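You operate a simulated robot arm through the tools that you are given. There is no shell and no other tool. Be economical: measure what you need, move in short steps, check, and stop when the job is done.

Carry out the task below with a simulated robot arm. There is one attempt and no reset: what you move stays moved.

TASK
Wipe the grey smear off the steel cabinet by the railing and put the white bottle inside it.
Fine: use the grey rag on the cabinet and put it back; the bottle goes on the shelf; shut the door. Set down upright: what you pick out. Where these are worked on the way, their far stop is far enough and under half their travel is too little: door of the steel cabinet by the railing. What is to be rubbed or washed off counts as gone when no trace of it is left.
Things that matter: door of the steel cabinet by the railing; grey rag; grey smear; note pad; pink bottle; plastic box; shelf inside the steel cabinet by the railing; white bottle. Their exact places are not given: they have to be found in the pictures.

It is judged by the outcome, as a careful person would: the job done as asked, and still so three seconds after it is handed in. It fails if anything else is knocked over, pushed out of place, dropped, spilled or broken.

THE ROBOT
A 7-joint arm with a two-finger parallel gripper on a trunk, on a base that drives. Base frame: it is fixed to the floor where the robot stands at the start and does not move with it; the origin is under the middle of the robot, x ahead of it, y to its left, z up. Lengths are in m, angles in degrees, forces in N, time in s.
With the tool pointing down near the work surface it reaches from about 0.4 to 0.9 m from the robot's upright axis, wherever it stands. Its first joint turns from -115.0 to 115.0 degrees. Places, roughly: door of the steel cabinet by the railing [0.4, 0.3, 0.5]; grey smear [0.5, 0.1, 0.9]; shelf inside the steel cabinet by the railing [0.6, 0.3, 0.5]. Payload 3.91 kg.
The tool frame sits at the grasp point between the pads (the TCP): z along the fingers, y along the line on which they close. The tips reach 0.03 m beyond it. Largest opening 0.11 m; finger width 0.02, thickness 0.01; the body of the gripper, 0.048 by 0.112 m, starts 0.055 m behind the TCP.
Orientation is that of the tool frame in the base frame, as a unit quaternion [w, x, y, z]. With the fingers straight down and closing along the base's y, the tool's x points along the base's -x, its y along +y and its z along -z.

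THE INTERFACE
- The arm moves only by the tool send_rows. Its argument "deltas" is a list of rows, each a list of 6 numbers: the shift along the base's x, y, z in units of 250 mm (1.0 is 250 mm), then the turn, a rotation vector about the base's x, y, z in units of 180 degrees (1.0 is 180 degrees). In form: [[x, y, z, ax, ay, az], ...]. A call has 1 to 8 rows; each row is the pose to reach, as a shift and turn from the pose commanded when the call began. "fingers" is the gripper command, from -1 (fully open) to 1 (shut), values between in proportion, set as the call begins (left out, the last holds). A call with a number of a shift or a turn outside -1 to 1 is refused whole. Each row takes 0.2 s and may step no farther than 0.05 m and 8.6 degrees from the row before; otherwise, or with a gripper value out of range, the whole call is refused. A pose out of reach is approached as far as the arm can. The call stops where the force on the tool passes 90 N (or 10 N more than at its start, if that is more) or the arm is blocked; 0.2 s more then pass. Each finger travels about 0.153 m/s and halts on what it meets, pressing with about 26 N; the grip force reading is that of the motor and also rises with nothing between the fingers. The clock runs only during rows and for 0.2 s after the last one: add rows that repeat a pose to give the fingers time. It gives the time, the measured TCP pose, the force on the tool (base axes), the opening and the grip force at its end, in the units of the frame above (readings bear some noise), with the torque about the TCP (base axes, N m) and any sound that the robot's microphone picked up, and new pictures: "show" is both (left out), scene, wrist or none.
- Cameras (640 x 400 px; columns grow to the right, rows downward): "scene" is now at [0.1952, 0.2316, 1.1722]; the picture's right is [0.45, -0.89, 0.00], its down [-0.81, -0.41, -0.41] and it looks along [0.37, 0.19, -0.91] (base axes); focal length 214 px, centre (320, 200). "wrist" rides on the gripper at [0.072, 0.017, -0.103] in the tool frame; the picture's right is [-0.23, 0.97, 0.00], its down [-0.76, -0.18, -0.62] and it looks along [-0.61, -0.14, 0.78] (tool axes); focal length 222 px, centre (320, 200).
- lift_body(by): slides the trunk up (or, below 0, down) by that many m; the arm and the scene camera ride with it, the base frame stays. It gives what a move gives, with no picture.
- base_move(legs): drives the robot by 1 to 6 legs, each [ahead, left, turn to the left] in m, m and degrees, along the robot's own axes; the way and the turn of a leg run together, so that a leg with both is an arc; at most 1.5 m and 180 degrees a leg. The arm and the cameras ride along, it lands a little off, and it stops where it bumps. It gives what a move gives, and a new picture of the scene camera.
- pan_tilt(pan, tilt): turns the head with the scene camera to pan (to the left, within 80 degrees either way) and tilt (down, from -29 to 69), counted from straight ahead of the robot. It gives what a move gives, and a new picture of the scene camera.
- measure_at(camera, pixels): for up to 12 pixels [column, row] of the newest picture of that camera ("zoom" is the newest enlarged one), the place [x, y, z] in the base frame of the surface seen there, good to about 0.002 m. The clock stands still meanwhile.
- close_up(camera, box): a new picture of the part [left, top, right, bottom] of that camera's present view, enlarged. The clock stands still meanwhile.
- close_job(): hands the job in; it is judged then, once.

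Keep the steps short. Do not move on a guess: measure, check each grasp and each placing, and mend mistakes. In all there are 80 turns and 260 pictures (those below and enlarged ones count). Leave the gripper open and the arm clear of the work at the hand-in unless told otherwise, and finish with a single line.

The tools are called as name(argument=value, ...) on one line, values as JSON. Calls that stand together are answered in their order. send_rows: Moves the arm, as the interface text tells. Its arguments: {"type":"object","properties":{"deltas":{"type":"array"},"fingers":{"type":"number"},"show":{"type":"string","enum":["both","scene","wrist","none"]}},"required":["deltas"]} The other tools are called the same way: lift_body (by) slides the trunk up or down; base_move (legs) drives the base; pan_tilt (pan, tilt) turns the head that bears the scene camera; measure_at (camera, pixels) gives the place of the surface under pixels of a picture; close_up (camera, box) takes an enlarged picture of a part of a camera's view; close_job () hands the job in.

At the start:

```text
clock: 0.0
eef_pos: [0.5534, -0.0539, 1.1756]
orientation: [0.0, 0.0, 1.0, -0.002]
contact_force: [0.5, -0.4, 0.6]
wrist_torque: [0.0, 0.01, -0.01]
grip_width: 0.11
grip_force: 0.1
trunk travel left (down, up): [-0.55, 0.44]
robot x, y, heading: [0.0032, -0.001, 0.0]
head pan, tilt: [26.9, 65.7]
```

scene: 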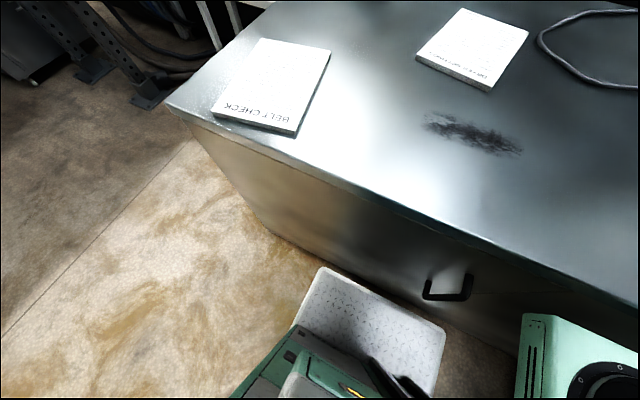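
wrist: 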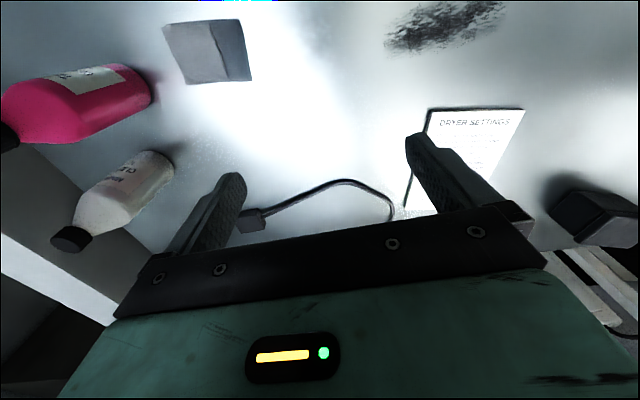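

The wrist picture shows the pink bottle, white bottle, rag, smear and pads on top. I turn the head to see the top and the door front.

pan_tilt(pan=0, tilt=50)

measure_at(camera="wrist", pixels=[[165, 25], [240, 20], [250, 80], [185, 82], [207, 50], [385, 45], [500, 5], [125, 185], [70, 240], [155, 155], [80, 95], [590, 220]])

```text
clock: 0.9
eef_pos: [0.5523, -0.0543, 1.1767]
orientation: [0.0, 0.0, 1.0, 0.0]
contact_force: [-0.6, 0.7, 0.9]
wrist_torque: [-0.01, -0.02, 0.0]
grip_width: 0.1104
grip_force: 0.1
trunk travel left (down, up): [-0.55, 0.44]
robot x, y, heading: [-0.0035, -0.0002, 0.3]
head pan, tilt: [0.0, 50.0]
```

scene: 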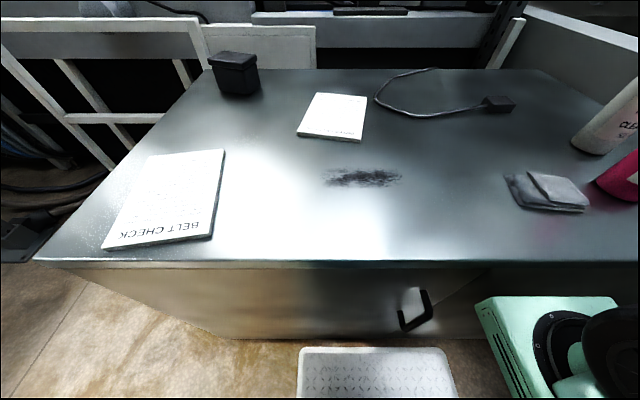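

```text
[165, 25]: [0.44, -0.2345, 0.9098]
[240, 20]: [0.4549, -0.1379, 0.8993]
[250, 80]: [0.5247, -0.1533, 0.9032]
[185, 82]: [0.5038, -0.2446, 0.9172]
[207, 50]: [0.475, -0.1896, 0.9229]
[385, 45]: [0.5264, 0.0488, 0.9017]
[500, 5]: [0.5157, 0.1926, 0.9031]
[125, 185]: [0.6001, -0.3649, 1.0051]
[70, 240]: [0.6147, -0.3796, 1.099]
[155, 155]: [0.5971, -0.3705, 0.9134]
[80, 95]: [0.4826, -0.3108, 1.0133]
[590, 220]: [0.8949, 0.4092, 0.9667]
```

I now look right and at the front.

pan_tilt(pan=-35, tilt=45)

measure_at(camera="scene", pixels=[[40, 260], [450, 262], [210, 70], [530, 72], [330, 180], [402, 178], [365, 168], [360, 187], [375, 355], [550, 190], [422, 295], [402, 325]])

```text
clock: 1.9
eef_pos: [0.5525, -0.0541, 1.177]
orientation: [0.0, 0.0, 1.0, -0.001]
contact_force: [0.4, 0.7, -0.2]
wrist_torque: [0.03, 0.01, 0.02]
grip_width: 0.1101
grip_force: 0.0
trunk travel left (down, up): [-0.55, 0.44]
robot x, y, heading: [-0.0022, 0.0001, -0.1]
head pan, tilt: [-35.0, 45.0]
```

scene: 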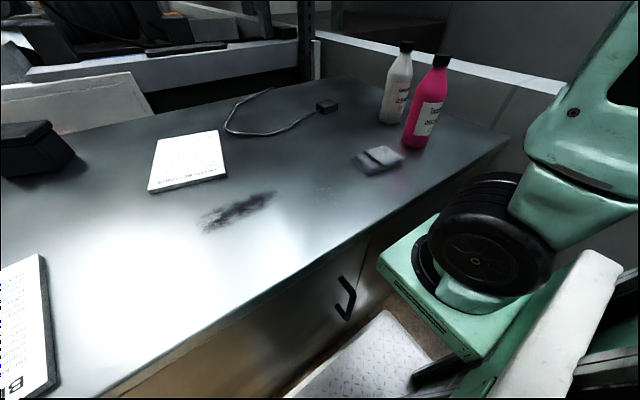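

```text
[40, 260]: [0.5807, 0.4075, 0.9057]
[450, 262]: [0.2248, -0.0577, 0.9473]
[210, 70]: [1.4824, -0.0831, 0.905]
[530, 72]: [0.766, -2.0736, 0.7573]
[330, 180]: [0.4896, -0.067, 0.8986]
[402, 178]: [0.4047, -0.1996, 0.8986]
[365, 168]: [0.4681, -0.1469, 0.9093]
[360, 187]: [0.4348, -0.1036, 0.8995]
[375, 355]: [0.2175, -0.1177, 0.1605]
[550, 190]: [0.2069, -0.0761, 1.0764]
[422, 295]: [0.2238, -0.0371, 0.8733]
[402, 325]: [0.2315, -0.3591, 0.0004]
```

measure_at(camera="scene", pixels=[[100, 398], [300, 265], [508, 140], [340, 80], [200, 215], [275, 195], [345, 297], [355, 165], [382, 170], [405, 150], [392, 95], [422, 110]])

close_up(camera="scene", box=[320, 30, 480, 190])

pan_tilt(pan=30, tilt=69)

```text
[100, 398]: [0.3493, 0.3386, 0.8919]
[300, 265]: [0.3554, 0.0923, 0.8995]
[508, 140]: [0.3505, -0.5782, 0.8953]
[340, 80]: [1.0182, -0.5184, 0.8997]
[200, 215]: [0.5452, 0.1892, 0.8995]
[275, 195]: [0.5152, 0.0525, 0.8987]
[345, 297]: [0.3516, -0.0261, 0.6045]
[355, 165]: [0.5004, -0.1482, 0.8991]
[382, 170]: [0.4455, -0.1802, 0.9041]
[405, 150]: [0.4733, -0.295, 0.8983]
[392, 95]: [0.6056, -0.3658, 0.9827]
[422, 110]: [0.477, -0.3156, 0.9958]
```

```text
2.50 times, centred on (400, 110) of scene
```

zoom: 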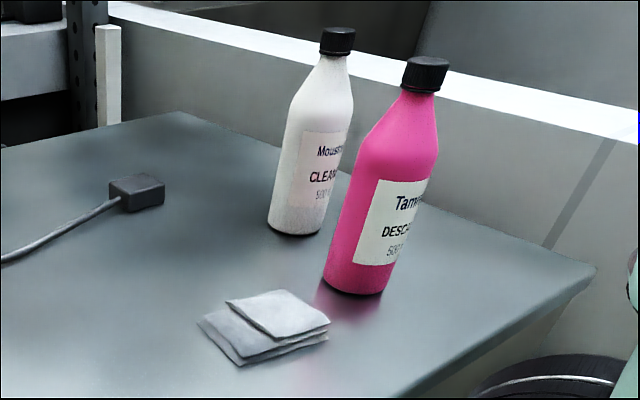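

```text
clock: 3.3
eef_pos: [0.553, -0.0541, 1.1779]
orientation: [0.0, 0.0, 1.0, 0.0]
contact_force: [-0.1, -0.5, -0.1]
wrist_torque: [-0.01, -0.04, 0.01]
grip_width: 0.1098
grip_force: 0.1
trunk travel left (down, up): [-0.55, 0.44]
robot x, y, heading: [-0.0027, -0.0002, 0.1]
head pan, tilt: [30.0, 68.8]
```

scene: 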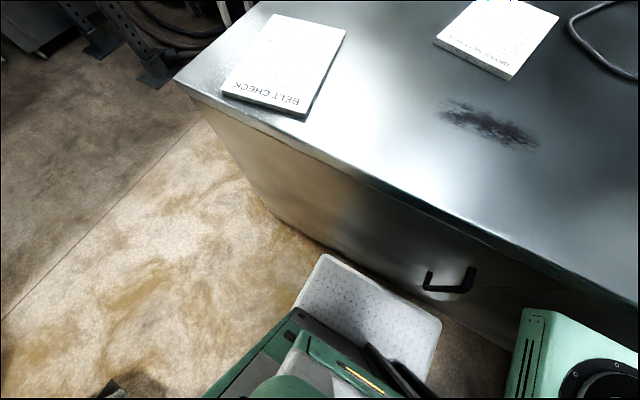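

Rag centre is about (0.478,-0.19), its short side roughly along x. I turn the gripper about -98° so it closes on the short side, with the camera on the side away from the bottles, moving above it.

send_rows(deltas=[[-0.03, -0.05, 0, 0, 0, -0.0456], [-0.06, -0.1, 0, 0, 0, -0.0911], [-0.1, -0.16, 0, 0, 0, -0.1367], [-0.14, -0.22, 0, 0, 0, -0.1822], [-0.18, -0.3, 0, 0, 0, -0.2278], [-0.22, -0.4, -0.0, 0, 0, -0.2733], [-0.26, -0.48, -0.0, 0, 0, -0.3189], [-0.3, -0.54, -0.0, 0, 0, -0.3644]], fingers=-1, show="none")

send_rows(deltas=[[0, 0, -0.05, 0, 0, -0.0456], [0, 0, -0.15, 0, 0, -0.0911], [0, 0, -0.25, 0, 0, -0.1367], [0, 0, -0.35, 0, 0, -0.1822], [0, 0, -0.4, 0, 0, -0.1822]], show="both")

```text
clock: 5.1
eef_pos: [0.4771, -0.1877, 1.1746]
orientation: [0.0, 0.543, 0.84, -0.001]
contact_force: [0.5, -0.4, 0.9]
wrist_torque: [0.0, 0.04, 0.03]
grip_width: 0.1101
grip_force: 0.0
trunk travel left (down, up): [-0.55, 0.44]
robot x, y, heading: [-0.0011, 0.0013, 0.1]
head pan, tilt: [30.0, 68.8]
```

```text
clock: 6.3
eef_pos: [0.4782, -0.1888, 1.0753]
orientation: [0.0, 0.758, 0.653, 0.0]
contact_force: [-0.1, 0.6, -0.2]
wrist_torque: [0.02, -0.01, -0.01]
grip_width: 0.1099
grip_force: 0.0
trunk travel left (down, up): [-0.55, 0.44]
robot x, y, heading: [-0.0004, 0.0002, 0.1]
head pan, tilt: [30.0, 68.8]
```

scene: 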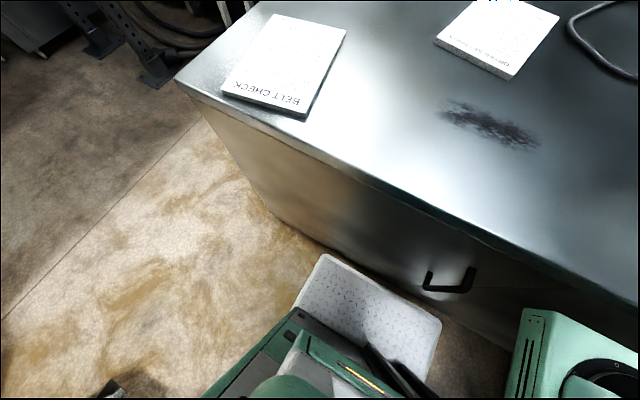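
wrist: 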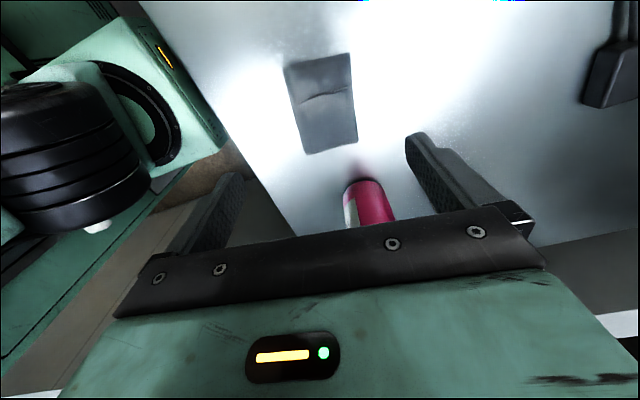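

measure_at(camera="wrist", pixels=[[287, 69], [350, 54], [357, 140], [308, 153], [320, 80], [330, 120], [375, 200], [362, 183], [280, 110]])

close_up(camera="wrist", box=[240, 30, 400, 190])

```text
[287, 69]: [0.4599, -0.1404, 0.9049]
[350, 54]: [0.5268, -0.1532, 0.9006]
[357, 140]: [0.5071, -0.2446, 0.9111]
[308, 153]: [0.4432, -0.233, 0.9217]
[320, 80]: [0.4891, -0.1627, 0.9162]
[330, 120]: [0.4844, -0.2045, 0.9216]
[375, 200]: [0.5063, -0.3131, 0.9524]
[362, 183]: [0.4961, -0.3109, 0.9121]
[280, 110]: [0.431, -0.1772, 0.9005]
```

```text
2.50 times, centred on (320, 110) of wrist
```

zoom: 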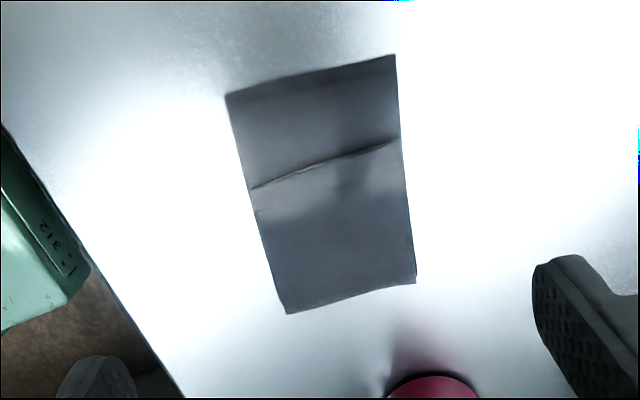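

Rag centre is (0.484,-0.193), needing 2.4° more. I descend so the tips end about 4 mm above the top.

send_rows(deltas=[[0.024, -0.016, -0.15, 0, 0, -0.013], [0.024, -0.016, -0.3, 0, 0, -0.013], [0.024, -0.016, -0.45, 0, 0, -0.013], [0.024, -0.016, -0.565, 0, 0, -0.013], [0.024, -0.016, -0.565, 0, 0, -0.013]], show="wrist")

```text
clock: 7.5
eef_pos: [0.4832, -0.1943, 0.9327]
orientation: [0.0, 0.771, 0.637, 0.0]
contact_force: [0.4, 0.6, -0.4]
wrist_torque: [0.03, 0.04, 0.0]
grip_width: 0.1099
grip_force: 0.1
trunk travel left (down, up): [-0.55, 0.44]
robot x, y, heading: [0.0027, -0.0014, -0.1]
head pan, tilt: [30.0, 68.8]
```

wrist: 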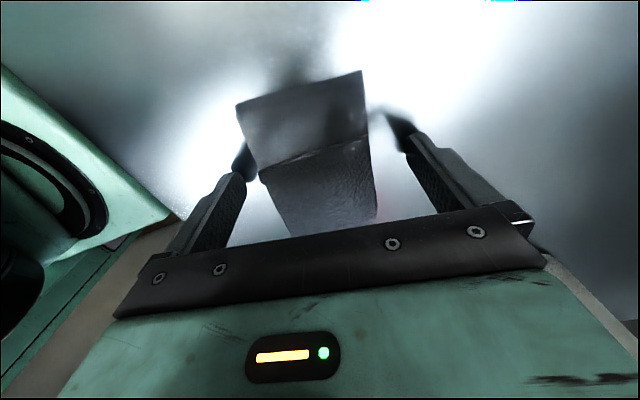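

Fingers straddle the rag. I close.

send_rows(deltas=[[0, 0, 0, 0, 0, 0], [0, 0, 0, 0, 0, 0], [0, 0, 0, 0, 0, 0]], fingers=1, show="wrist")

close_up(camera="scene", box=[420, 80, 580, 180])

measure_at(camera="scene", pixels=[[436, 112], [448, 100], [455, 98], [500, 115], [530, 130], [542, 148], [522, 152], [490, 140], [470, 130], [445, 120], [487, 123]])

```text
clock: 8.3
eef_pos: [0.4822, -0.1944, 0.9333]
orientation: [0.0, 0.77, 0.638, -0.001]
contact_force: [0.4, 0.0, 0.0]
wrist_torque: [0.0, -0.04, 0.02]
grip_width: 0.071
grip_force: 26.0
trunk travel left (down, up): [-0.55, 0.44]
robot x, y, heading: [-0.0001, 0.0009, 0.0]
head pan, tilt: [30.0, 68.8]
```

wrist: 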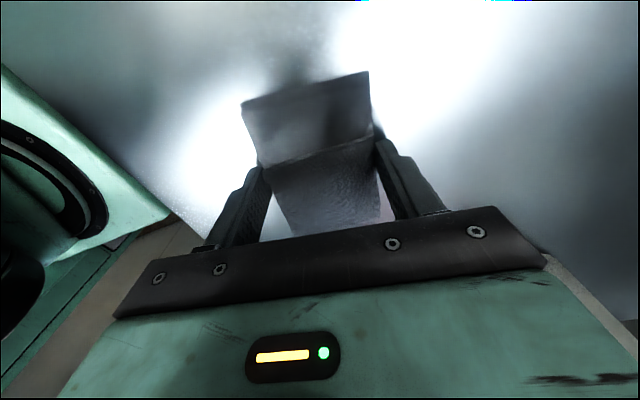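

```text
4.00 times, centred on (500, 130) of scene
```

zoom: 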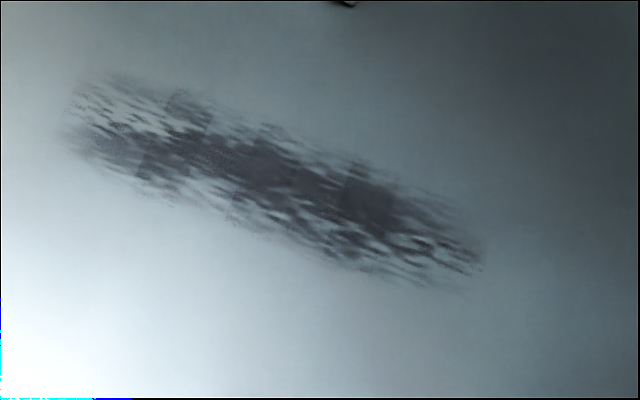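

```text
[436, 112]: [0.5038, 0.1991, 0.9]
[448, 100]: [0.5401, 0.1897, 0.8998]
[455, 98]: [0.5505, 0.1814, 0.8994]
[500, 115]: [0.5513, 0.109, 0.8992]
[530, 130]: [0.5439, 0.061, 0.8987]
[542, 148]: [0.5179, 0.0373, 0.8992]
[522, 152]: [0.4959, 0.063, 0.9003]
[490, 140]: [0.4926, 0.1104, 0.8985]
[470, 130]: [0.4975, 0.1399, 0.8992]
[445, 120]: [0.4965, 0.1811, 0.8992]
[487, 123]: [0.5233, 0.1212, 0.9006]
```

Rag gripped (0.071 wide). I lift it and measure the note pads' edges to keep clear.

send_rows(deltas=[[0, 0, 0.1, 0, 0, 0], [0, 0, 0.24, 0, 0, 0], [0, 0, 0.24, 0, 0, 0]], show="wrist")

measure_at(camera="scene", pixels=[[303, 116], [346, 30], [225, 88], [325, 75], [437, 40], [510, 79], [475, 60], [470, 285], [427, 285], [447, 287]])

```text
clock: 9.1
eef_pos: [0.4817, -0.1938, 0.995]
orientation: [-0.001, 0.77, 0.638, 0.0]
contact_force: [0.2, -0.2, -0.2]
wrist_torque: [0.01, 0.0, 0.02]
grip_width: 0.0709
grip_force: 25.5
trunk travel left (down, up): [-0.55, 0.44]
robot x, y, heading: [0.0001, 0.0017, 0.2]
head pan, tilt: [30.0, 68.8]
```

wrist: 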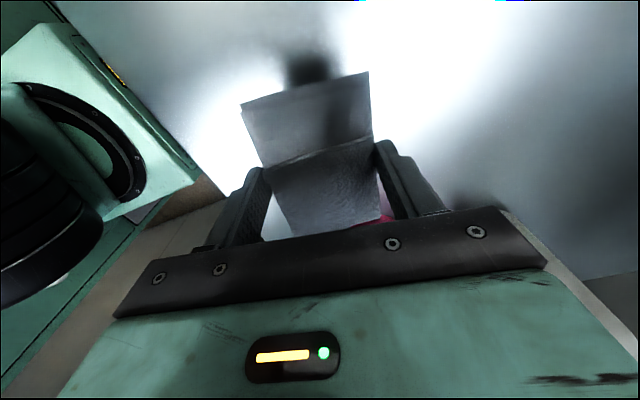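

```text
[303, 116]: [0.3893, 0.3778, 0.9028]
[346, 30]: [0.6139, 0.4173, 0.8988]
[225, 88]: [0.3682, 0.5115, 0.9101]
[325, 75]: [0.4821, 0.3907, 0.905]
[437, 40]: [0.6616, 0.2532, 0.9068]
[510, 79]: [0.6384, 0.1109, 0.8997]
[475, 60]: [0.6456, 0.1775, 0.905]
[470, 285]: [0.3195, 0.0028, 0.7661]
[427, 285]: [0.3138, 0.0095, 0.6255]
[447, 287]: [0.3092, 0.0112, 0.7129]
```

Pads are clear of the wipe area. I carry the rag over to the left end of the smear.

send_rows(deltas=[[0.02, 0.18, 0, 0, 0, 0], [0.04, 0.36, 0, 0, 0, 0], [0.06, 0.54, 0, 0, 0, 0], [0.08, 0.72, 0, 0, 0, 0], [0.104, 0.9, 0, 0, 0, 0]], show="none")

send_rows(deltas=[[0, 0.18, 0, 0, 0, 0], [0, 0.36, 0, 0, 0, 0], [0, 0.54, 0, 0, 0, 0], [0, 0.72, 0, 0, 0, 0], [0, 0.8, -0.12, 0, 0, 0], [0, 0.8, -0.23, 0, 0, 0], [0, 0.8, -0.255, 0, 0, 0], [0, 0.8, -0.255, 0, 0, 0]], show="both")

```text
clock: 10.3
eef_pos: [0.5089, 0.033, 0.9943]
orientation: [-0.001, 0.771, 0.637, 0.0]
contact_force: [0.2, -0.1, -0.5]
wrist_torque: [0.01, -0.01, 0.0]
grip_width: 0.0707
grip_force: 26.0
trunk travel left (down, up): [-0.55, 0.44]
robot x, y, heading: [-0.0015, 0.0012, -0.0]
head pan, tilt: [30.0, 68.8]
```

```text
clock: 12.1
eef_pos: [0.5109, 0.2327, 0.9327]
orientation: [0.0, 0.77, 0.638, 0.0]
contact_force: [0.9, -0.2, 11.1]
wrist_torque: [-0.19, 0.04, 0.02]
grip_width: 0.0711
grip_force: 26.1
trunk travel left (down, up): [-0.55, 0.44]
robot x, y, heading: [0.0033, -0.0061, -0.1]
head pan, tilt: [30.0, 68.8]
```

scene: 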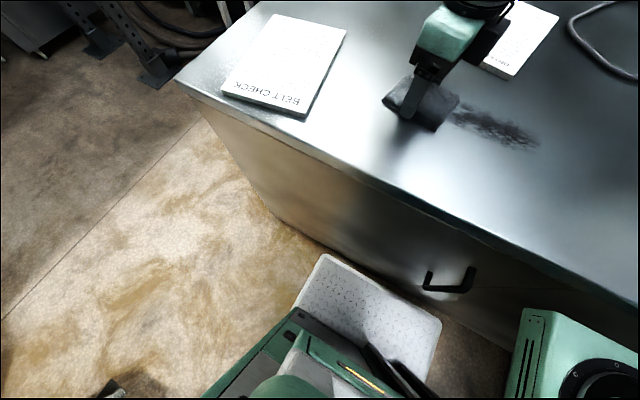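
wrist: 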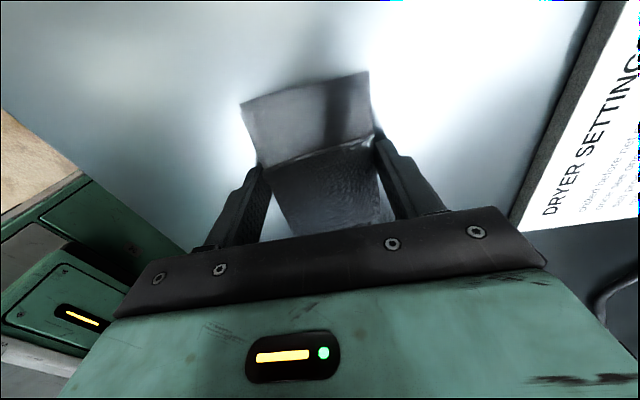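

Contact 11 N. I wipe along -y to about y=-0.005.

send_rows(deltas=[[0, -0.13, 0, 0, 0, 0], [0, -0.26, 0, 0, 0, 0], [0, -0.39, 0, 0, 0, 0], [0, -0.52, 0, 0, 0, 0], [0, -0.65, 0, 0, 0, 0], [0, -0.78, 0, 0, 0, 0], [0, -0.94, 0, 0, 0, 0], [0.11, -0.94, 0, 0, 0, 0]], show="both")

```text
clock: 13.9
eef_pos: [0.5353, -0.0044, 0.9328]
orientation: [0.0, 0.771, 0.637, -0.003]
contact_force: [-9.8, -0.3, 20.3]
wrist_torque: [0.02, 0.27, 0.0]
grip_width: 0.0711
grip_force: 26.5
trunk travel left (down, up): [-0.55, 0.44]
robot x, y, heading: [-0.001, 0.0022, 0.0]
head pan, tilt: [30.0, 68.8]
```

scene: 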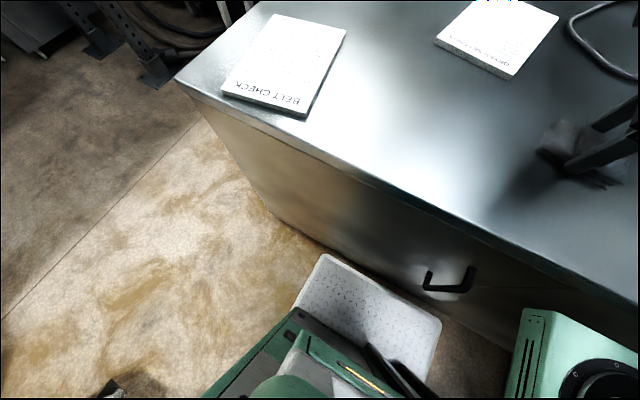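
wrist: 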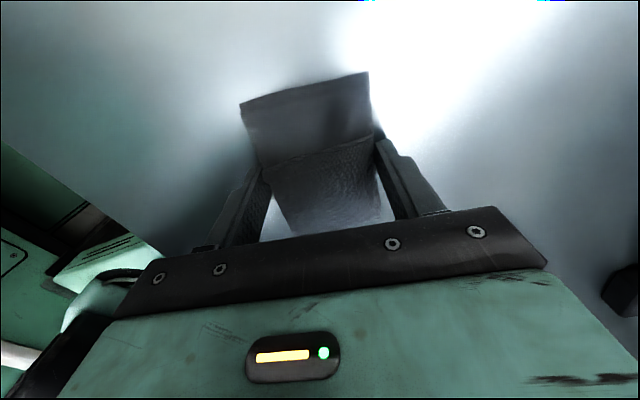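

The smear appears gone in one pass. I do a second return pass at x≈0.538 to be sure.

send_rows(deltas=[[0, 0.13, 0, 0, 0, 0], [0, 0.26, 0, 0, 0, 0], [0, 0.39, 0, 0, 0, 0], [0, 0.52, 0, 0, 0, 0], [0, 0.65, 0, 0, 0, 0], [0, 0.78, 0, 0, 0, 0], [0, 0.92, 0, 0, 0, 0], [0, 0.92, 0, 0, 0, 0]], show="none")

send_rows(deltas=[[-0.11, -0.13, 0, 0, 0, 0], [-0.11, -0.26, 0, 0, 0, 0], [-0.11, -0.39, 0, 0, 0, 0], [-0.11, -0.52, 0, 0, 0, 0], [-0.11, -0.65, 0, 0, 0, 0], [-0.11, -0.78, 0, 0, 0, 0], [-0.11, -0.92, 0, 0, 0, 0], [-0.11, -0.98, 0.12, 0, 0, 0]], show="scene")

close_up(camera="scene", box=[400, 70, 560, 170])

```text
clock: 15.7
eef_pos: [0.5367, 0.2265, 0.9316]
orientation: [0.0, 0.77, 0.638, 0.0]
contact_force: [-0.2, -4.3, 12.2]
wrist_torque: [-0.08, -0.13, 0.0]
grip_width: 0.071
grip_force: 26.1
trunk travel left (down, up): [-0.55, 0.44]
robot x, y, heading: [-0.0026, 0.0023, -0.1]
head pan, tilt: [30.0, 68.8]
```

```text
clock: 17.5
eef_pos: [0.5084, -0.0174, 0.9613]
orientation: [0.0, 0.77, 0.638, -0.002]
contact_force: [0.5, 0.8, -0.9]
wrist_torque: [0.02, 0.04, 0.02]
grip_width: 0.071
grip_force: 25.9
trunk travel left (down, up): [-0.55, 0.44]
robot x, y, heading: [-0.0003, -0.0036, -0.1]
head pan, tilt: [30.0, 68.8]
```

scene: 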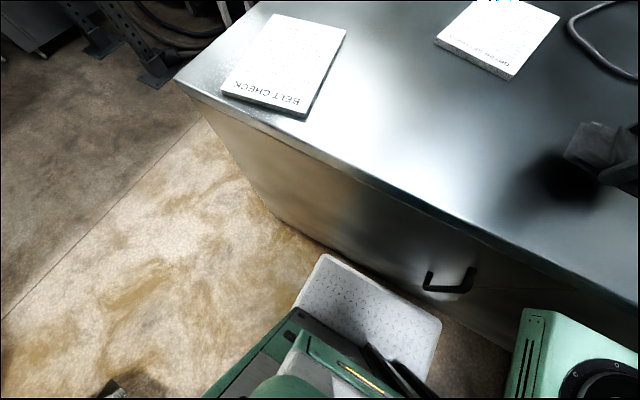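

```text
4.00 times, centred on (480, 120) of scene
```

zoom: 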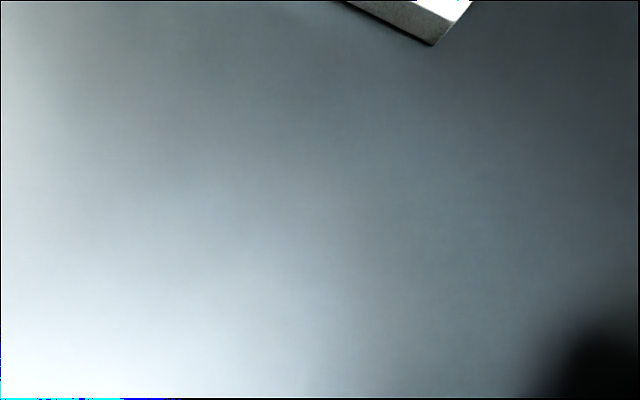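

No trace left. I return the rag to (0.4825,-0.194).

send_rows(deltas=[[-0.03, -0.18, 0.04, 0, 0, 0], [-0.06, -0.36, 0.04, 0, 0, 0], [-0.103, -0.54, 0.04, 0, 0, 0], [-0.103, -0.706, 0.04, 0, 0, 0], [-0.103, -0.706, 0, 0, 0, 0], [-0.103, -0.706, -0.08, 0, 0, 0], [-0.103, -0.706, -0.112, 0, 0, 0], [-0.103, -0.706, -0.112, 0, 0, 0]], show="wrist")

```text
clock: 19.3
eef_pos: [0.4837, -0.1953, 0.9323]
orientation: [0.0, 0.77, 0.638, 0.0]
contact_force: [-0.9, 0.3, 0.3]
wrist_torque: [0.0, 0.04, -0.01]
grip_width: 0.0711
grip_force: 26.2
trunk travel left (down, up): [-0.55, 0.44]
robot x, y, heading: [0.0036, -0.0035, 0.1]
head pan, tilt: [30.0, 68.8]
```

wrist: 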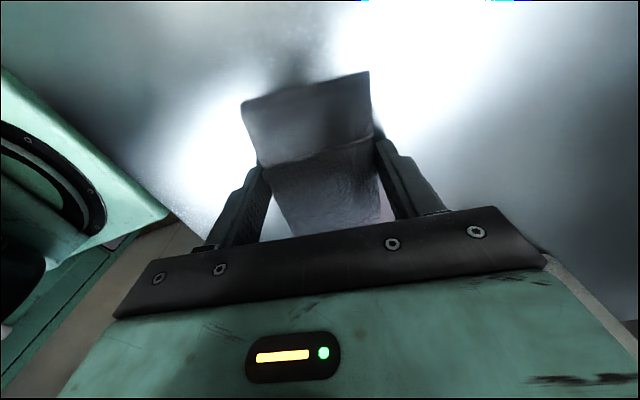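

I open and lift away.

send_rows(deltas=[[0, 0, 0, 0, 0, 0], [0, 0, 0, 0, 0, 0], [0, 0, 0.1, 0, 0, 0], [0, 0, 0.25, 0, 0, 0], [0, 0, 0.42, 0, 0, 0], [0, 0, 0.6, 0, 0, 0], [0, 0, 0.78, 0, 0, 0], [0, 0, 0.96, 0, 0, 0]], fingers=-1, show="wrist")

pan_tilt(pan=-20, tilt=60)

```text
clock: 21.1
eef_pos: [0.4835, -0.1948, 1.1756]
orientation: [-0.001, 0.77, 0.638, -0.002]
contact_force: [0.6, 0.0, 0.2]
wrist_torque: [0.0, 0.02, -0.01]
grip_width: 0.1103
grip_force: 0.1
trunk travel left (down, up): [-0.55, 0.44]
robot x, y, heading: [-0.0002, -0.0004, -0.1]
head pan, tilt: [30.0, 68.8]
```

wrist: 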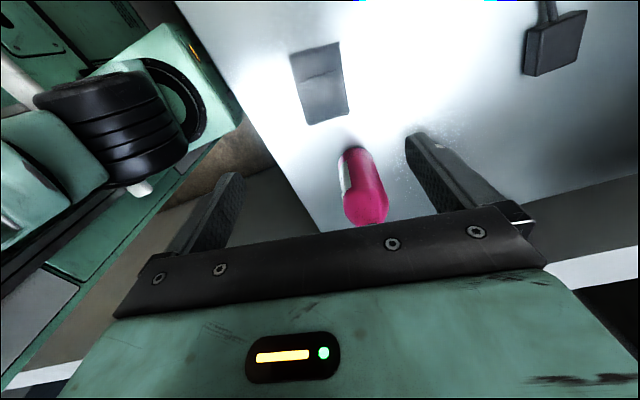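

```text
clock: 22.3
eef_pos: [0.4827, -0.1946, 1.1734]
orientation: [0.0, 0.77, 0.638, -0.001]
contact_force: [0.3, 0.8, 0.1]
wrist_torque: [0.01, -0.01, 0.01]
grip_width: 0.11
grip_force: 0.1
trunk travel left (down, up): [-0.55, 0.44]
robot x, y, heading: [0.001, -0.001, -0.2]
head pan, tilt: [-20.0, 60.0]
```

scene: 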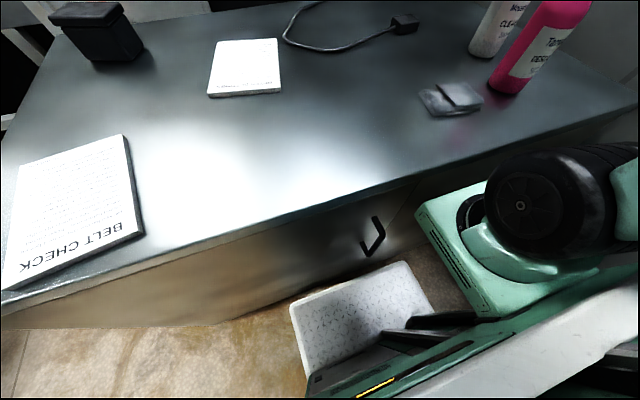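

Rag is back in place. The pink bottle blocks a frontal grasp of the white one, so I plan to lift the white one by its neck from above and stage it clear near the counter front. I look at it.

pan_tilt(pan=-35, tilt=35)

close_up(camera="scene", box=[340, 60, 500, 220])

```text
clock: 23.1
eef_pos: [0.4837, -0.1954, 1.1736]
orientation: [-0.001, 0.77, 0.639, 0.0]
contact_force: [0.1, -0.2, 0.7]
wrist_torque: [0.01, 0.01, -0.02]
grip_width: 0.1101
grip_force: 0.0
trunk travel left (down, up): [-0.55, 0.44]
robot x, y, heading: [0.0014, 0.0015, -0.0]
head pan, tilt: [-35.0, 35.0]
```

scene: 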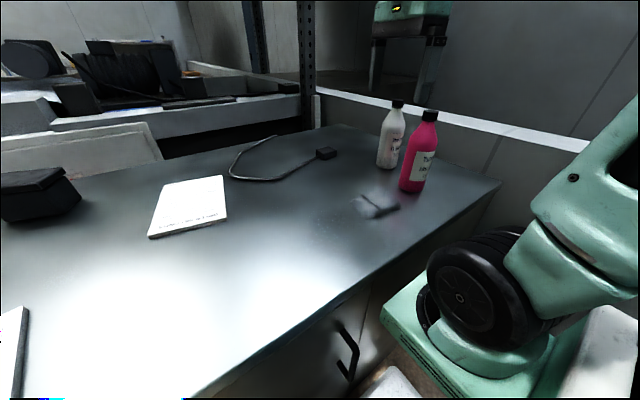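

```text
2.50 times, centred on (420, 140) of scene
```

zoom: 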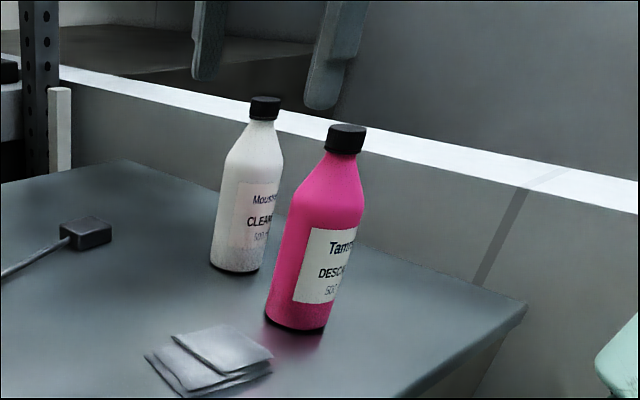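

measure_at(camera="zoom", pixels=[[265, 99], [252, 108], [266, 108], [279, 109], [262, 128], [225, 200], [250, 205], [240, 272], [215, 265], [344, 126], [345, 145], [295, 328]])

```text
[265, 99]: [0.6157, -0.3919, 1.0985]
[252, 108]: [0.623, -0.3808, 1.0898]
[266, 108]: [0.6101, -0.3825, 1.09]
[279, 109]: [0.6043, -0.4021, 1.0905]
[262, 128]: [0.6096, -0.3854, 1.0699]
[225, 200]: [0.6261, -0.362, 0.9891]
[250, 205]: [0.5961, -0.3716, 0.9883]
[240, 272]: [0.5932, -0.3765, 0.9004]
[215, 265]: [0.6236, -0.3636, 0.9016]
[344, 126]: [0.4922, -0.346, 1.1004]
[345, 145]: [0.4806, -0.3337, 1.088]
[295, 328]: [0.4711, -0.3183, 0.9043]
```

White bottle axis ≈ (0.616,-0.393), cap top 1.099. I move over it and check from the wrist.

send_rows(deltas=[[0.1, -0.12, 0, 0, 0, 0], [0.2, -0.25, 0, 0, 0, 0], [0.3, -0.4, 0, 0, 0, 0], [0.4, -0.55, 0, 0, 0, 0], [0.5, -0.7, 0, 0, 0, 0], [0.53, -0.79, 0, 0, 0, 0], [0.53, -0.79, 0, 0, 0, 0]], show="both")

```text
clock: 24.8
eef_pos: [0.6163, -0.391, 1.1725]
orientation: [-0.001, 0.77, 0.638, 0.0]
contact_force: [0.4, -0.1, 0.6]
wrist_torque: [0.0, 0.01, -0.01]
grip_width: 0.1102
grip_force: 0.0
trunk travel left (down, up): [-0.55, 0.44]
robot x, y, heading: [0.0018, -0.0015, -0.1]
head pan, tilt: [-35.0, 35.0]
```

scene: 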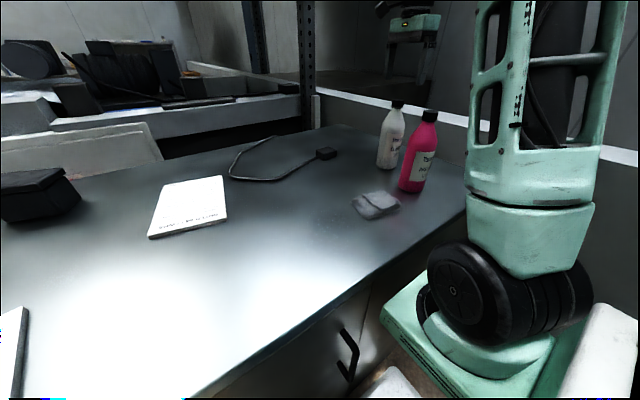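
wrist: 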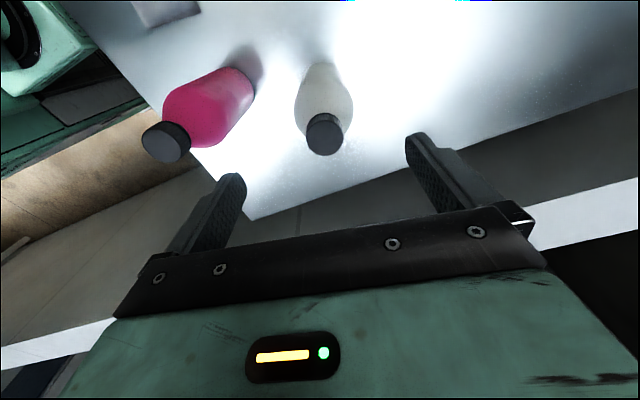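

measure_at(camera="wrist", pixels=[[325, 140], [309, 138], [341, 138], [325, 153], [168, 142]])

```text
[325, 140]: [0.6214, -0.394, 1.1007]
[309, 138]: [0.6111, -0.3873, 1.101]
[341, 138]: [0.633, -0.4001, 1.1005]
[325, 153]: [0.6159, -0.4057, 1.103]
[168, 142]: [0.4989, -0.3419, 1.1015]
```

Cap centre ≈ (0.620,-0.393). I descend to TCP z 1.089.

send_rows(deltas=[[0.014, -0.008, -0.12, 0, 0, 0], [0.014, -0.008, -0.24, 0, 0, 0], [0.014, -0.008, -0.335, 0, 0, 0], [0.014, -0.008, -0.335, 0, 0, 0]], show="both")

```text
clock: 25.8
eef_pos: [0.6195, -0.3947, 1.0884]
orientation: [-0.001, 0.77, 0.638, -0.001]
contact_force: [0.1, 0.1, -0.3]
wrist_torque: [0.03, -0.01, 0.01]
grip_width: 0.1098
grip_force: 0.0
trunk travel left (down, up): [-0.55, 0.44]
robot x, y, heading: [0.0017, -0.002, 0.3]
head pan, tilt: [-35.0, 35.0]
```

scene: 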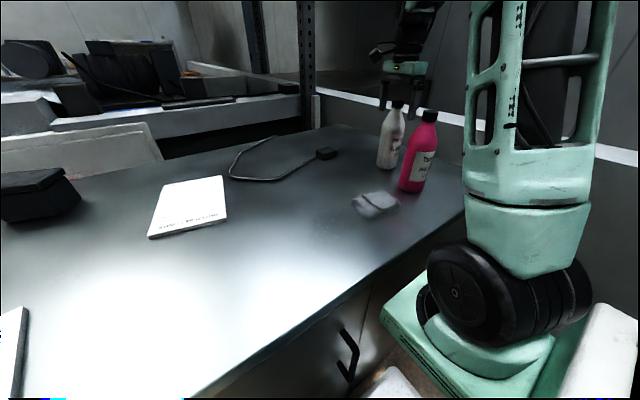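
wrist: 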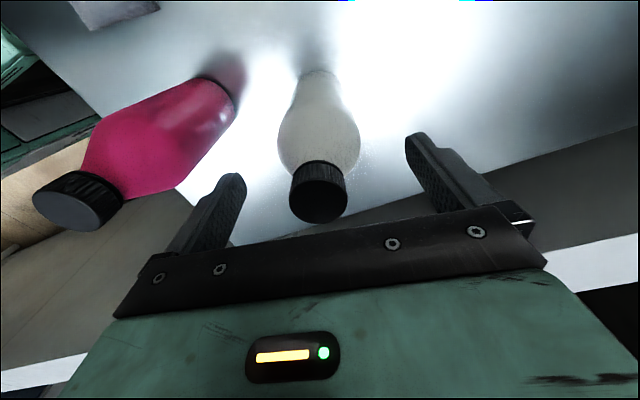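

send_rows(deltas=[[0, 0, 0, 0, 0, 0], [0, 0, 0, 0, 0, 0], [0, 0, 0, 0, 0, 0], [0, 0, 0.05, 0, 0, 0], [0, 0, 0.15, 0, 0, 0], [0, 0, 0.24, 0, 0, 0]], fingers=1, show="both")

```text
clock: 27.1
eef_pos: [0.621, -0.3932, 1.1496]
orientation: [-0.001, 0.77, 0.638, 0.0]
contact_force: [-0.8, 0.2, -6.5]
wrist_torque: [0.04, -0.02, 0.02]
grip_width: 0.0314
grip_force: 26.2
trunk travel left (down, up): [-0.55, 0.44]
robot x, y, heading: [-0.0013, -0.0005, 0.3]
head pan, tilt: [-35.0, 35.0]
```

scene: 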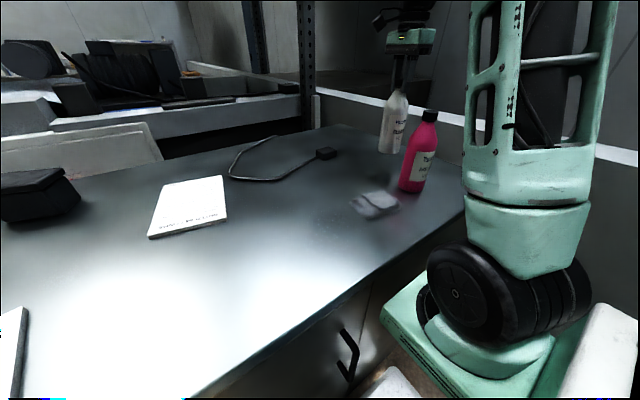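
wrist: 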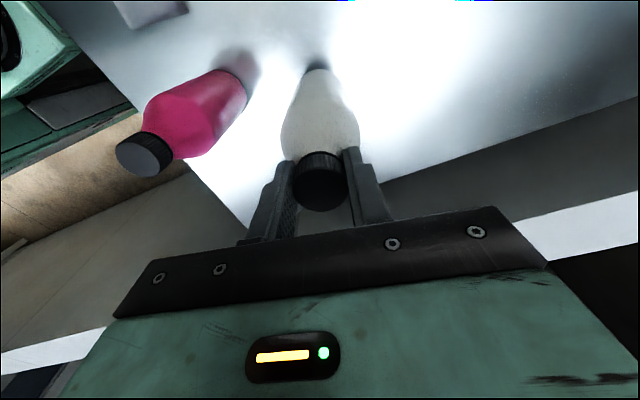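

Held, weight 6.5 N. I carry it to (0.42, 0.08).

send_rows(deltas=[[0, 0.1, 0, 0, 0, 0], [0, 0.25, 0, 0, 0, 0], [0, 0.41, 0, 0, 0, 0], [0, 0.57, 0, 0, 0, 0], [0, 0.73, 0, 0, 0, 0], [-0.06, 0.86, 0, 0, 0, 0], [-0.12, 0.98, 0, 0, 0, 0]], show="none")

send_rows(deltas=[[-0.1, 0.12, 0, 0, 0, 0], [-0.2, 0.26, 0, 0, 0, 0], [-0.32, 0.4, 0, 0, 0, 0], [-0.44, 0.54, 0, 0, 0, 0], [-0.56, 0.7, 0, 0, 0, 0], [-0.68, 0.84, 0, 0, 0, 0], [-0.68, 0.91, 0, 0, 0, 0], [-0.68, 0.91, 0, 0, 0, 0]], show="wrist")

```text
clock: 28.8
eef_pos: [0.5898, -0.1489, 1.1482]
orientation: [-0.001, 0.771, 0.637, -0.001]
contact_force: [-0.4, -0.4, -5.4]
wrist_torque: [0.02, 0.0, -0.01]
grip_width: 0.031
grip_force: 25.8
trunk travel left (down, up): [-0.55, 0.44]
robot x, y, heading: [0.0005, 0.0013, 0.3]
head pan, tilt: [-35.0, 35.0]
```

```text
clock: 30.6
eef_pos: [0.4215, 0.0773, 1.1485]
orientation: [0.0, 0.771, 0.637, -0.001]
contact_force: [0.2, 0.0, -5.0]
wrist_torque: [0.01, 0.02, -0.03]
grip_width: 0.0313
grip_force: 26.1
trunk travel left (down, up): [-0.55, 0.44]
robot x, y, heading: [0.0034, -0.0006, -0.1]
head pan, tilt: [-35.0, 35.0]
```

wrist: 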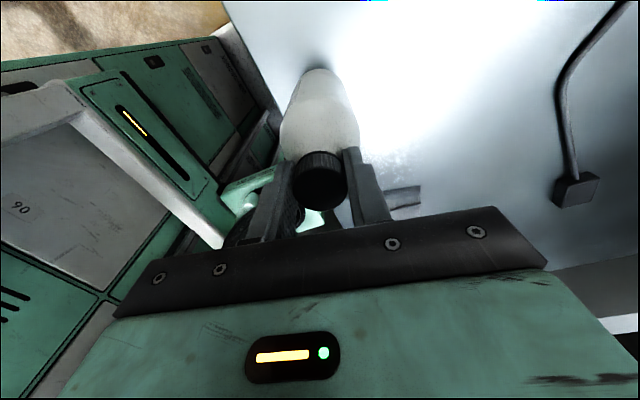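

Lower by the lifted 60 mm.

send_rows(deltas=[[0, 0, -0.1, 0, 0, 0], [0, 0, -0.18, 0, 0, 0], [0, 0, -0.225, 0, 0, 0], [0, 0, -0.242, 0, 0, 0], [0, 0, -0.242, 0, 0, 0]], show="none")

send_rows(deltas=[[0, 0, 0, 0, 0, 0], [0, 0, 0, 0, 0, 0], [0, 0, 0, 0, 0, 0], [0, 0, 0.1, 0, 0, 0], [0, 0, 0.28, 0, 0, 0], [0, 0, 0.46, 0, 0, 0], [0, 0, 0.6, 0, 0, 0]], fingers=-1, show="wrist")

pan_tilt(pan=0, tilt=50)

```text
clock: 31.8
eef_pos: [0.421, 0.0795, 1.0936]
orientation: [0.0, 0.77, 0.638, 0.005]
contact_force: [-3.3, -2.6, 69.3]
wrist_torque: [-0.11, 0.16, -0.02]
grip_width: 0.0362
grip_force: 26.0
trunk travel left (down, up): [-0.55, 0.44]
robot x, y, heading: [0.0028, 0.0047, -0.0]
head pan, tilt: [-35.0, 35.0]
```

```text
clock: 33.4
eef_pos: [0.4193, 0.0777, 1.2393]
orientation: [0.0, 0.77, 0.638, 0.0]
contact_force: [-0.1, 0.6, -1.1]
wrist_torque: [0.01, -0.01, -0.01]
grip_width: 0.1097
grip_force: 0.1
trunk travel left (down, up): [-0.55, 0.44]
robot x, y, heading: [0.0003, 0.003, -0.1]
head pan, tilt: [-35.0, 35.0]
```

wrist: 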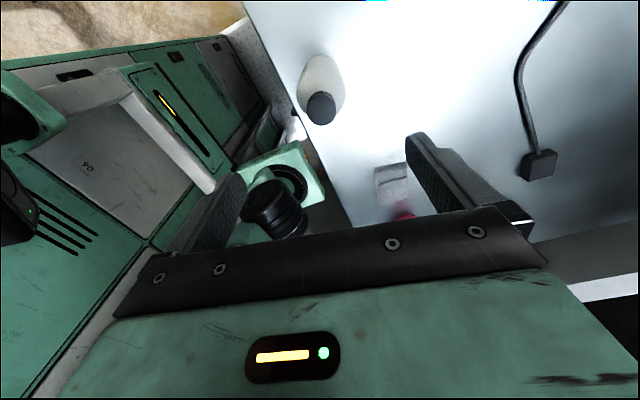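

```text
clock: 34.4
eef_pos: [0.4192, 0.0774, 1.24]
orientation: [-0.001, 0.77, 0.638, 0.0]
contact_force: [-0.4, -0.1, -0.2]
wrist_torque: [0.03, 0.01, 0.02]
grip_width: 0.1099
grip_force: 0.0
trunk travel left (down, up): [-0.55, 0.44]
robot x, y, heading: [0.0025, 0.001, 0.2]
head pan, tilt: [0.0, 50.0]
```

scene: 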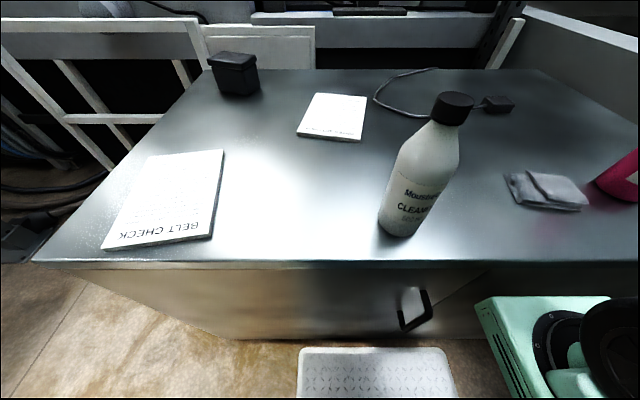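

Bottle stands upright at about (0.42,0.08). I back the base off to view the door.

base_move(legs=[[-0.6, 0, 0]])

pan_tilt(pan=10, tilt=35)

```text
clock: 37.8
eef_pos: [-0.1833, 0.079, 1.2406]
orientation: [-0.001, 0.768, 0.64, 0.0]
contact_force: [-0.8, 0.3, -0.5]
wrist_torque: [-0.03, -0.03, 0.01]
grip_width: 0.11
grip_force: 0.0
trunk travel left (down, up): [-0.55, 0.44]
robot x, y, heading: [-0.6053, -0.0013, 0.3]
head pan, tilt: [0.0, 50.0]
```

scene: 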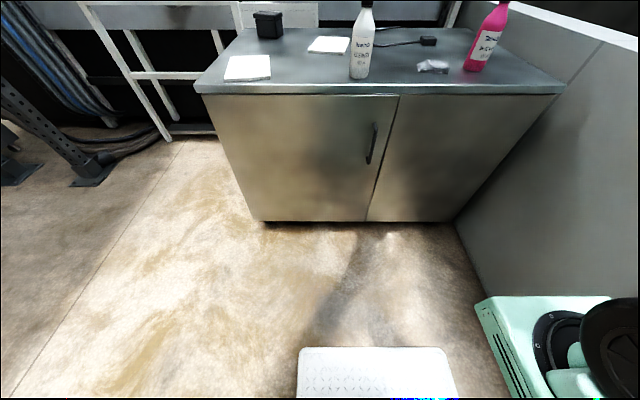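

```text
clock: 38.5
eef_pos: [-0.1836, 0.0782, 1.2396]
orientation: [-0.001, 0.768, 0.64, -0.001]
contact_force: [-0.7, -0.1, 0.0]
wrist_torque: [0.01, 0.0, 0.01]
grip_width: 0.1101
grip_force: 0.0
trunk travel left (down, up): [-0.55, 0.44]
robot x, y, heading: [-0.6013, -0.0034, 0.2]
head pan, tilt: [10.0, 35.0]
```

scene: 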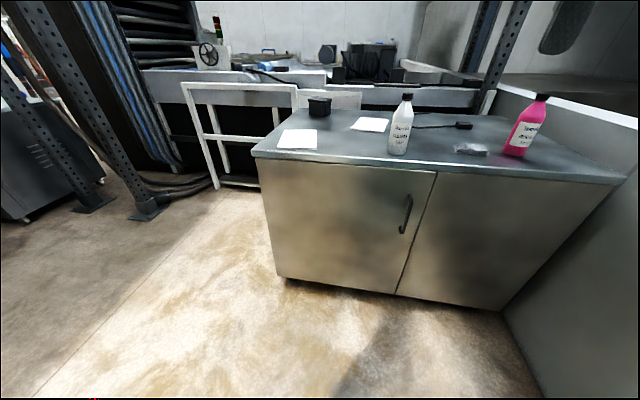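

close_up(camera="scene", box=[240, 140, 460, 300])

measure_at(camera="scene", pixels=[[264, 165], [277, 276], [396, 290], [434, 176], [408, 205], [403, 230], [411, 198], [350, 220], [345, 370], [420, 200]])

```text
2.50 times, centred on (350, 220) of scene
```

zoom: 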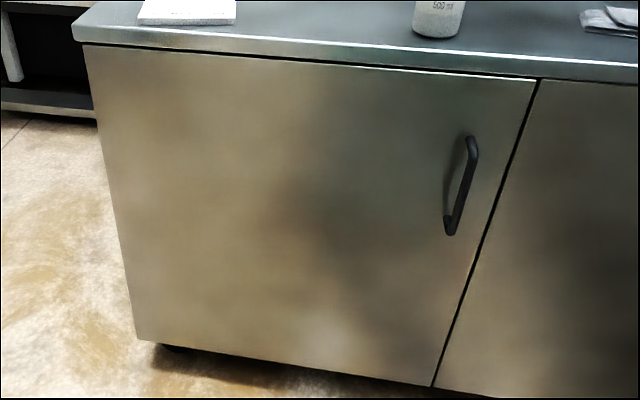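

```text
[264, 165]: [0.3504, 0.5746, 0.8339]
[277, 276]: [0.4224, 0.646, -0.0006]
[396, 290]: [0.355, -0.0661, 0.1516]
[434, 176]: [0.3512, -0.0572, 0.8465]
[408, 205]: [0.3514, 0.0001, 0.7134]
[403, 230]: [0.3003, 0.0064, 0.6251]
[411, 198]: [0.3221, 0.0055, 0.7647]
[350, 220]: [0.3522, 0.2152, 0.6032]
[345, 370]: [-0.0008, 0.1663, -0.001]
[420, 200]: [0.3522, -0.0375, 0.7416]
```

Door spans y −0.055…0.58, hinged left at about (0.35,0.58); vertical handle bar at y≈0.006, x≈0.305, z 0.625–0.765. I lower the trunk, then turn the gripper to point at the door horizontally.

lift_body(by=-0.35)

send_rows(deltas=[[0.05, 0, 0, -0.0285, -0.02375, 0.0285], [0.1, 0, 0, -0.057, -0.0475, 0.057], [0.15, 0, 0, -0.0855, -0.07125, 0.0855], [0.2, 0, 0, -0.114, -0.095, 0.114], [0.25, 0, 0, -0.1425, -0.11875, 0.1425], [0.3, 0, 0, -0.171, -0.1425, 0.171], [0.35, 0, 0, -0.1995, -0.16625, 0.1995], [0.4, 0, 0, -0.228, -0.19, 0.228]], show="none")

send_rows(deltas=[[0.1, -0.04, -0.1, -0.0285, -0.02375, 0.0285], [0.2, -0.08, -0.2, -0.057, -0.0475, 0.057], [0.3, -0.12, -0.3, -0.0855, -0.07125, 0.0855], [0.4, -0.16, -0.4, -0.114, -0.095, 0.114], [0.5, -0.2, -0.5, -0.1425, -0.11875, 0.1425], [0.6, -0.24, -0.6, -0.171, -0.1425, 0.171], [0.7, -0.29, -0.7, -0.1995, -0.16625, 0.1995], [0.7, -0.29, -0.8, -0.1995, -0.16625, 0.1995]], show="both")

```text
clock: 42.0
eef_pos: [-0.1826, 0.0789, 0.8901]
orientation: [0.0, 0.769, 0.64, 0.0]
contact_force: [0.0, 0.1, 0.1]
wrist_torque: [-0.04, -0.01, 0.01]
grip_width: 0.1101
grip_force: 0.1
trunk travel left (down, up): [-0.2, 0.79]
robot x, y, heading: [-0.6, -0.0037, 0.5]
head pan, tilt: [10.0, 35.0]
```

```text
clock: 43.8
eef_pos: [-0.0796, 0.0752, 0.8881]
orientation: [0.435, 0.423, 0.795, -0.002]
contact_force: [-0.4, 0.0, -0.2]
wrist_torque: [-0.03, -0.02, 0.0]
grip_width: 0.1098
grip_force: 0.0
trunk travel left (down, up): [-0.2, 0.79]
robot x, y, heading: [-0.6015, -0.0002, 0.5]
head pan, tilt: [10.0, 35.0]
```

```text
clock: 45.5
eef_pos: [0.0927, 0.0039, 0.6891]
orientation: [0.708, -0.001, 0.706, 0.0]
contact_force: [-0.1, -1.1, -1.6]
wrist_torque: [0.01, 0.02, 0.01]
grip_width: 0.11
grip_force: 0.0
trunk travel left (down, up): [-0.2, 0.79]
robot x, y, heading: [-0.6041, -0.0033, 0.4]
head pan, tilt: [10.0, 35.0]
```

scene: 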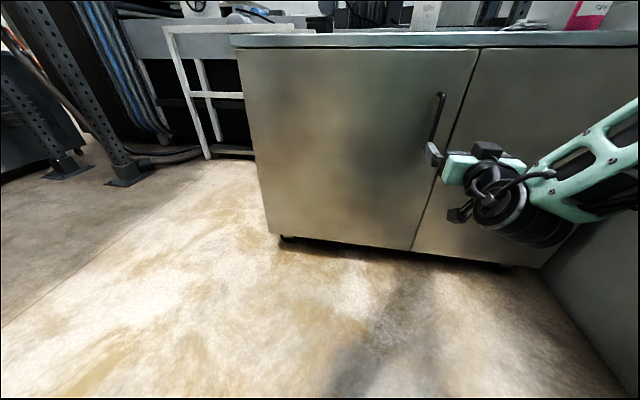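
wrist: 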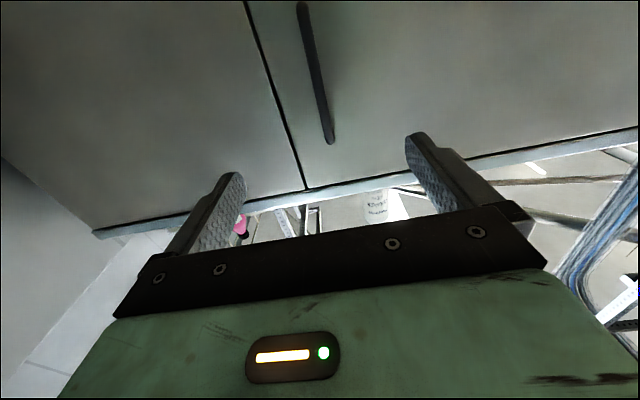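

measure_at(camera="wrist", pixels=[[303, 12], [317, 80], [330, 135], [330, 141], [345, 60]])

close_up(camera="scene", box=[380, 80, 540, 240])

```text
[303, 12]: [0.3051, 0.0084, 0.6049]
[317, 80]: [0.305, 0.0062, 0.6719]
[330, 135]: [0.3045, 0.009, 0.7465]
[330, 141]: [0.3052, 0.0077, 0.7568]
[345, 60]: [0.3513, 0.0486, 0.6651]
```

```text
2.50 times, centred on (460, 160) of scene
```

zoom: 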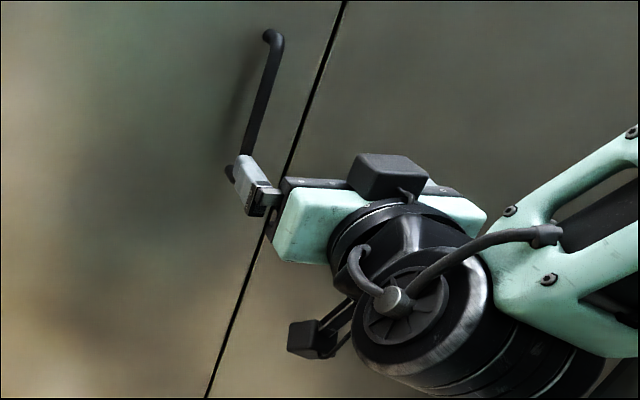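

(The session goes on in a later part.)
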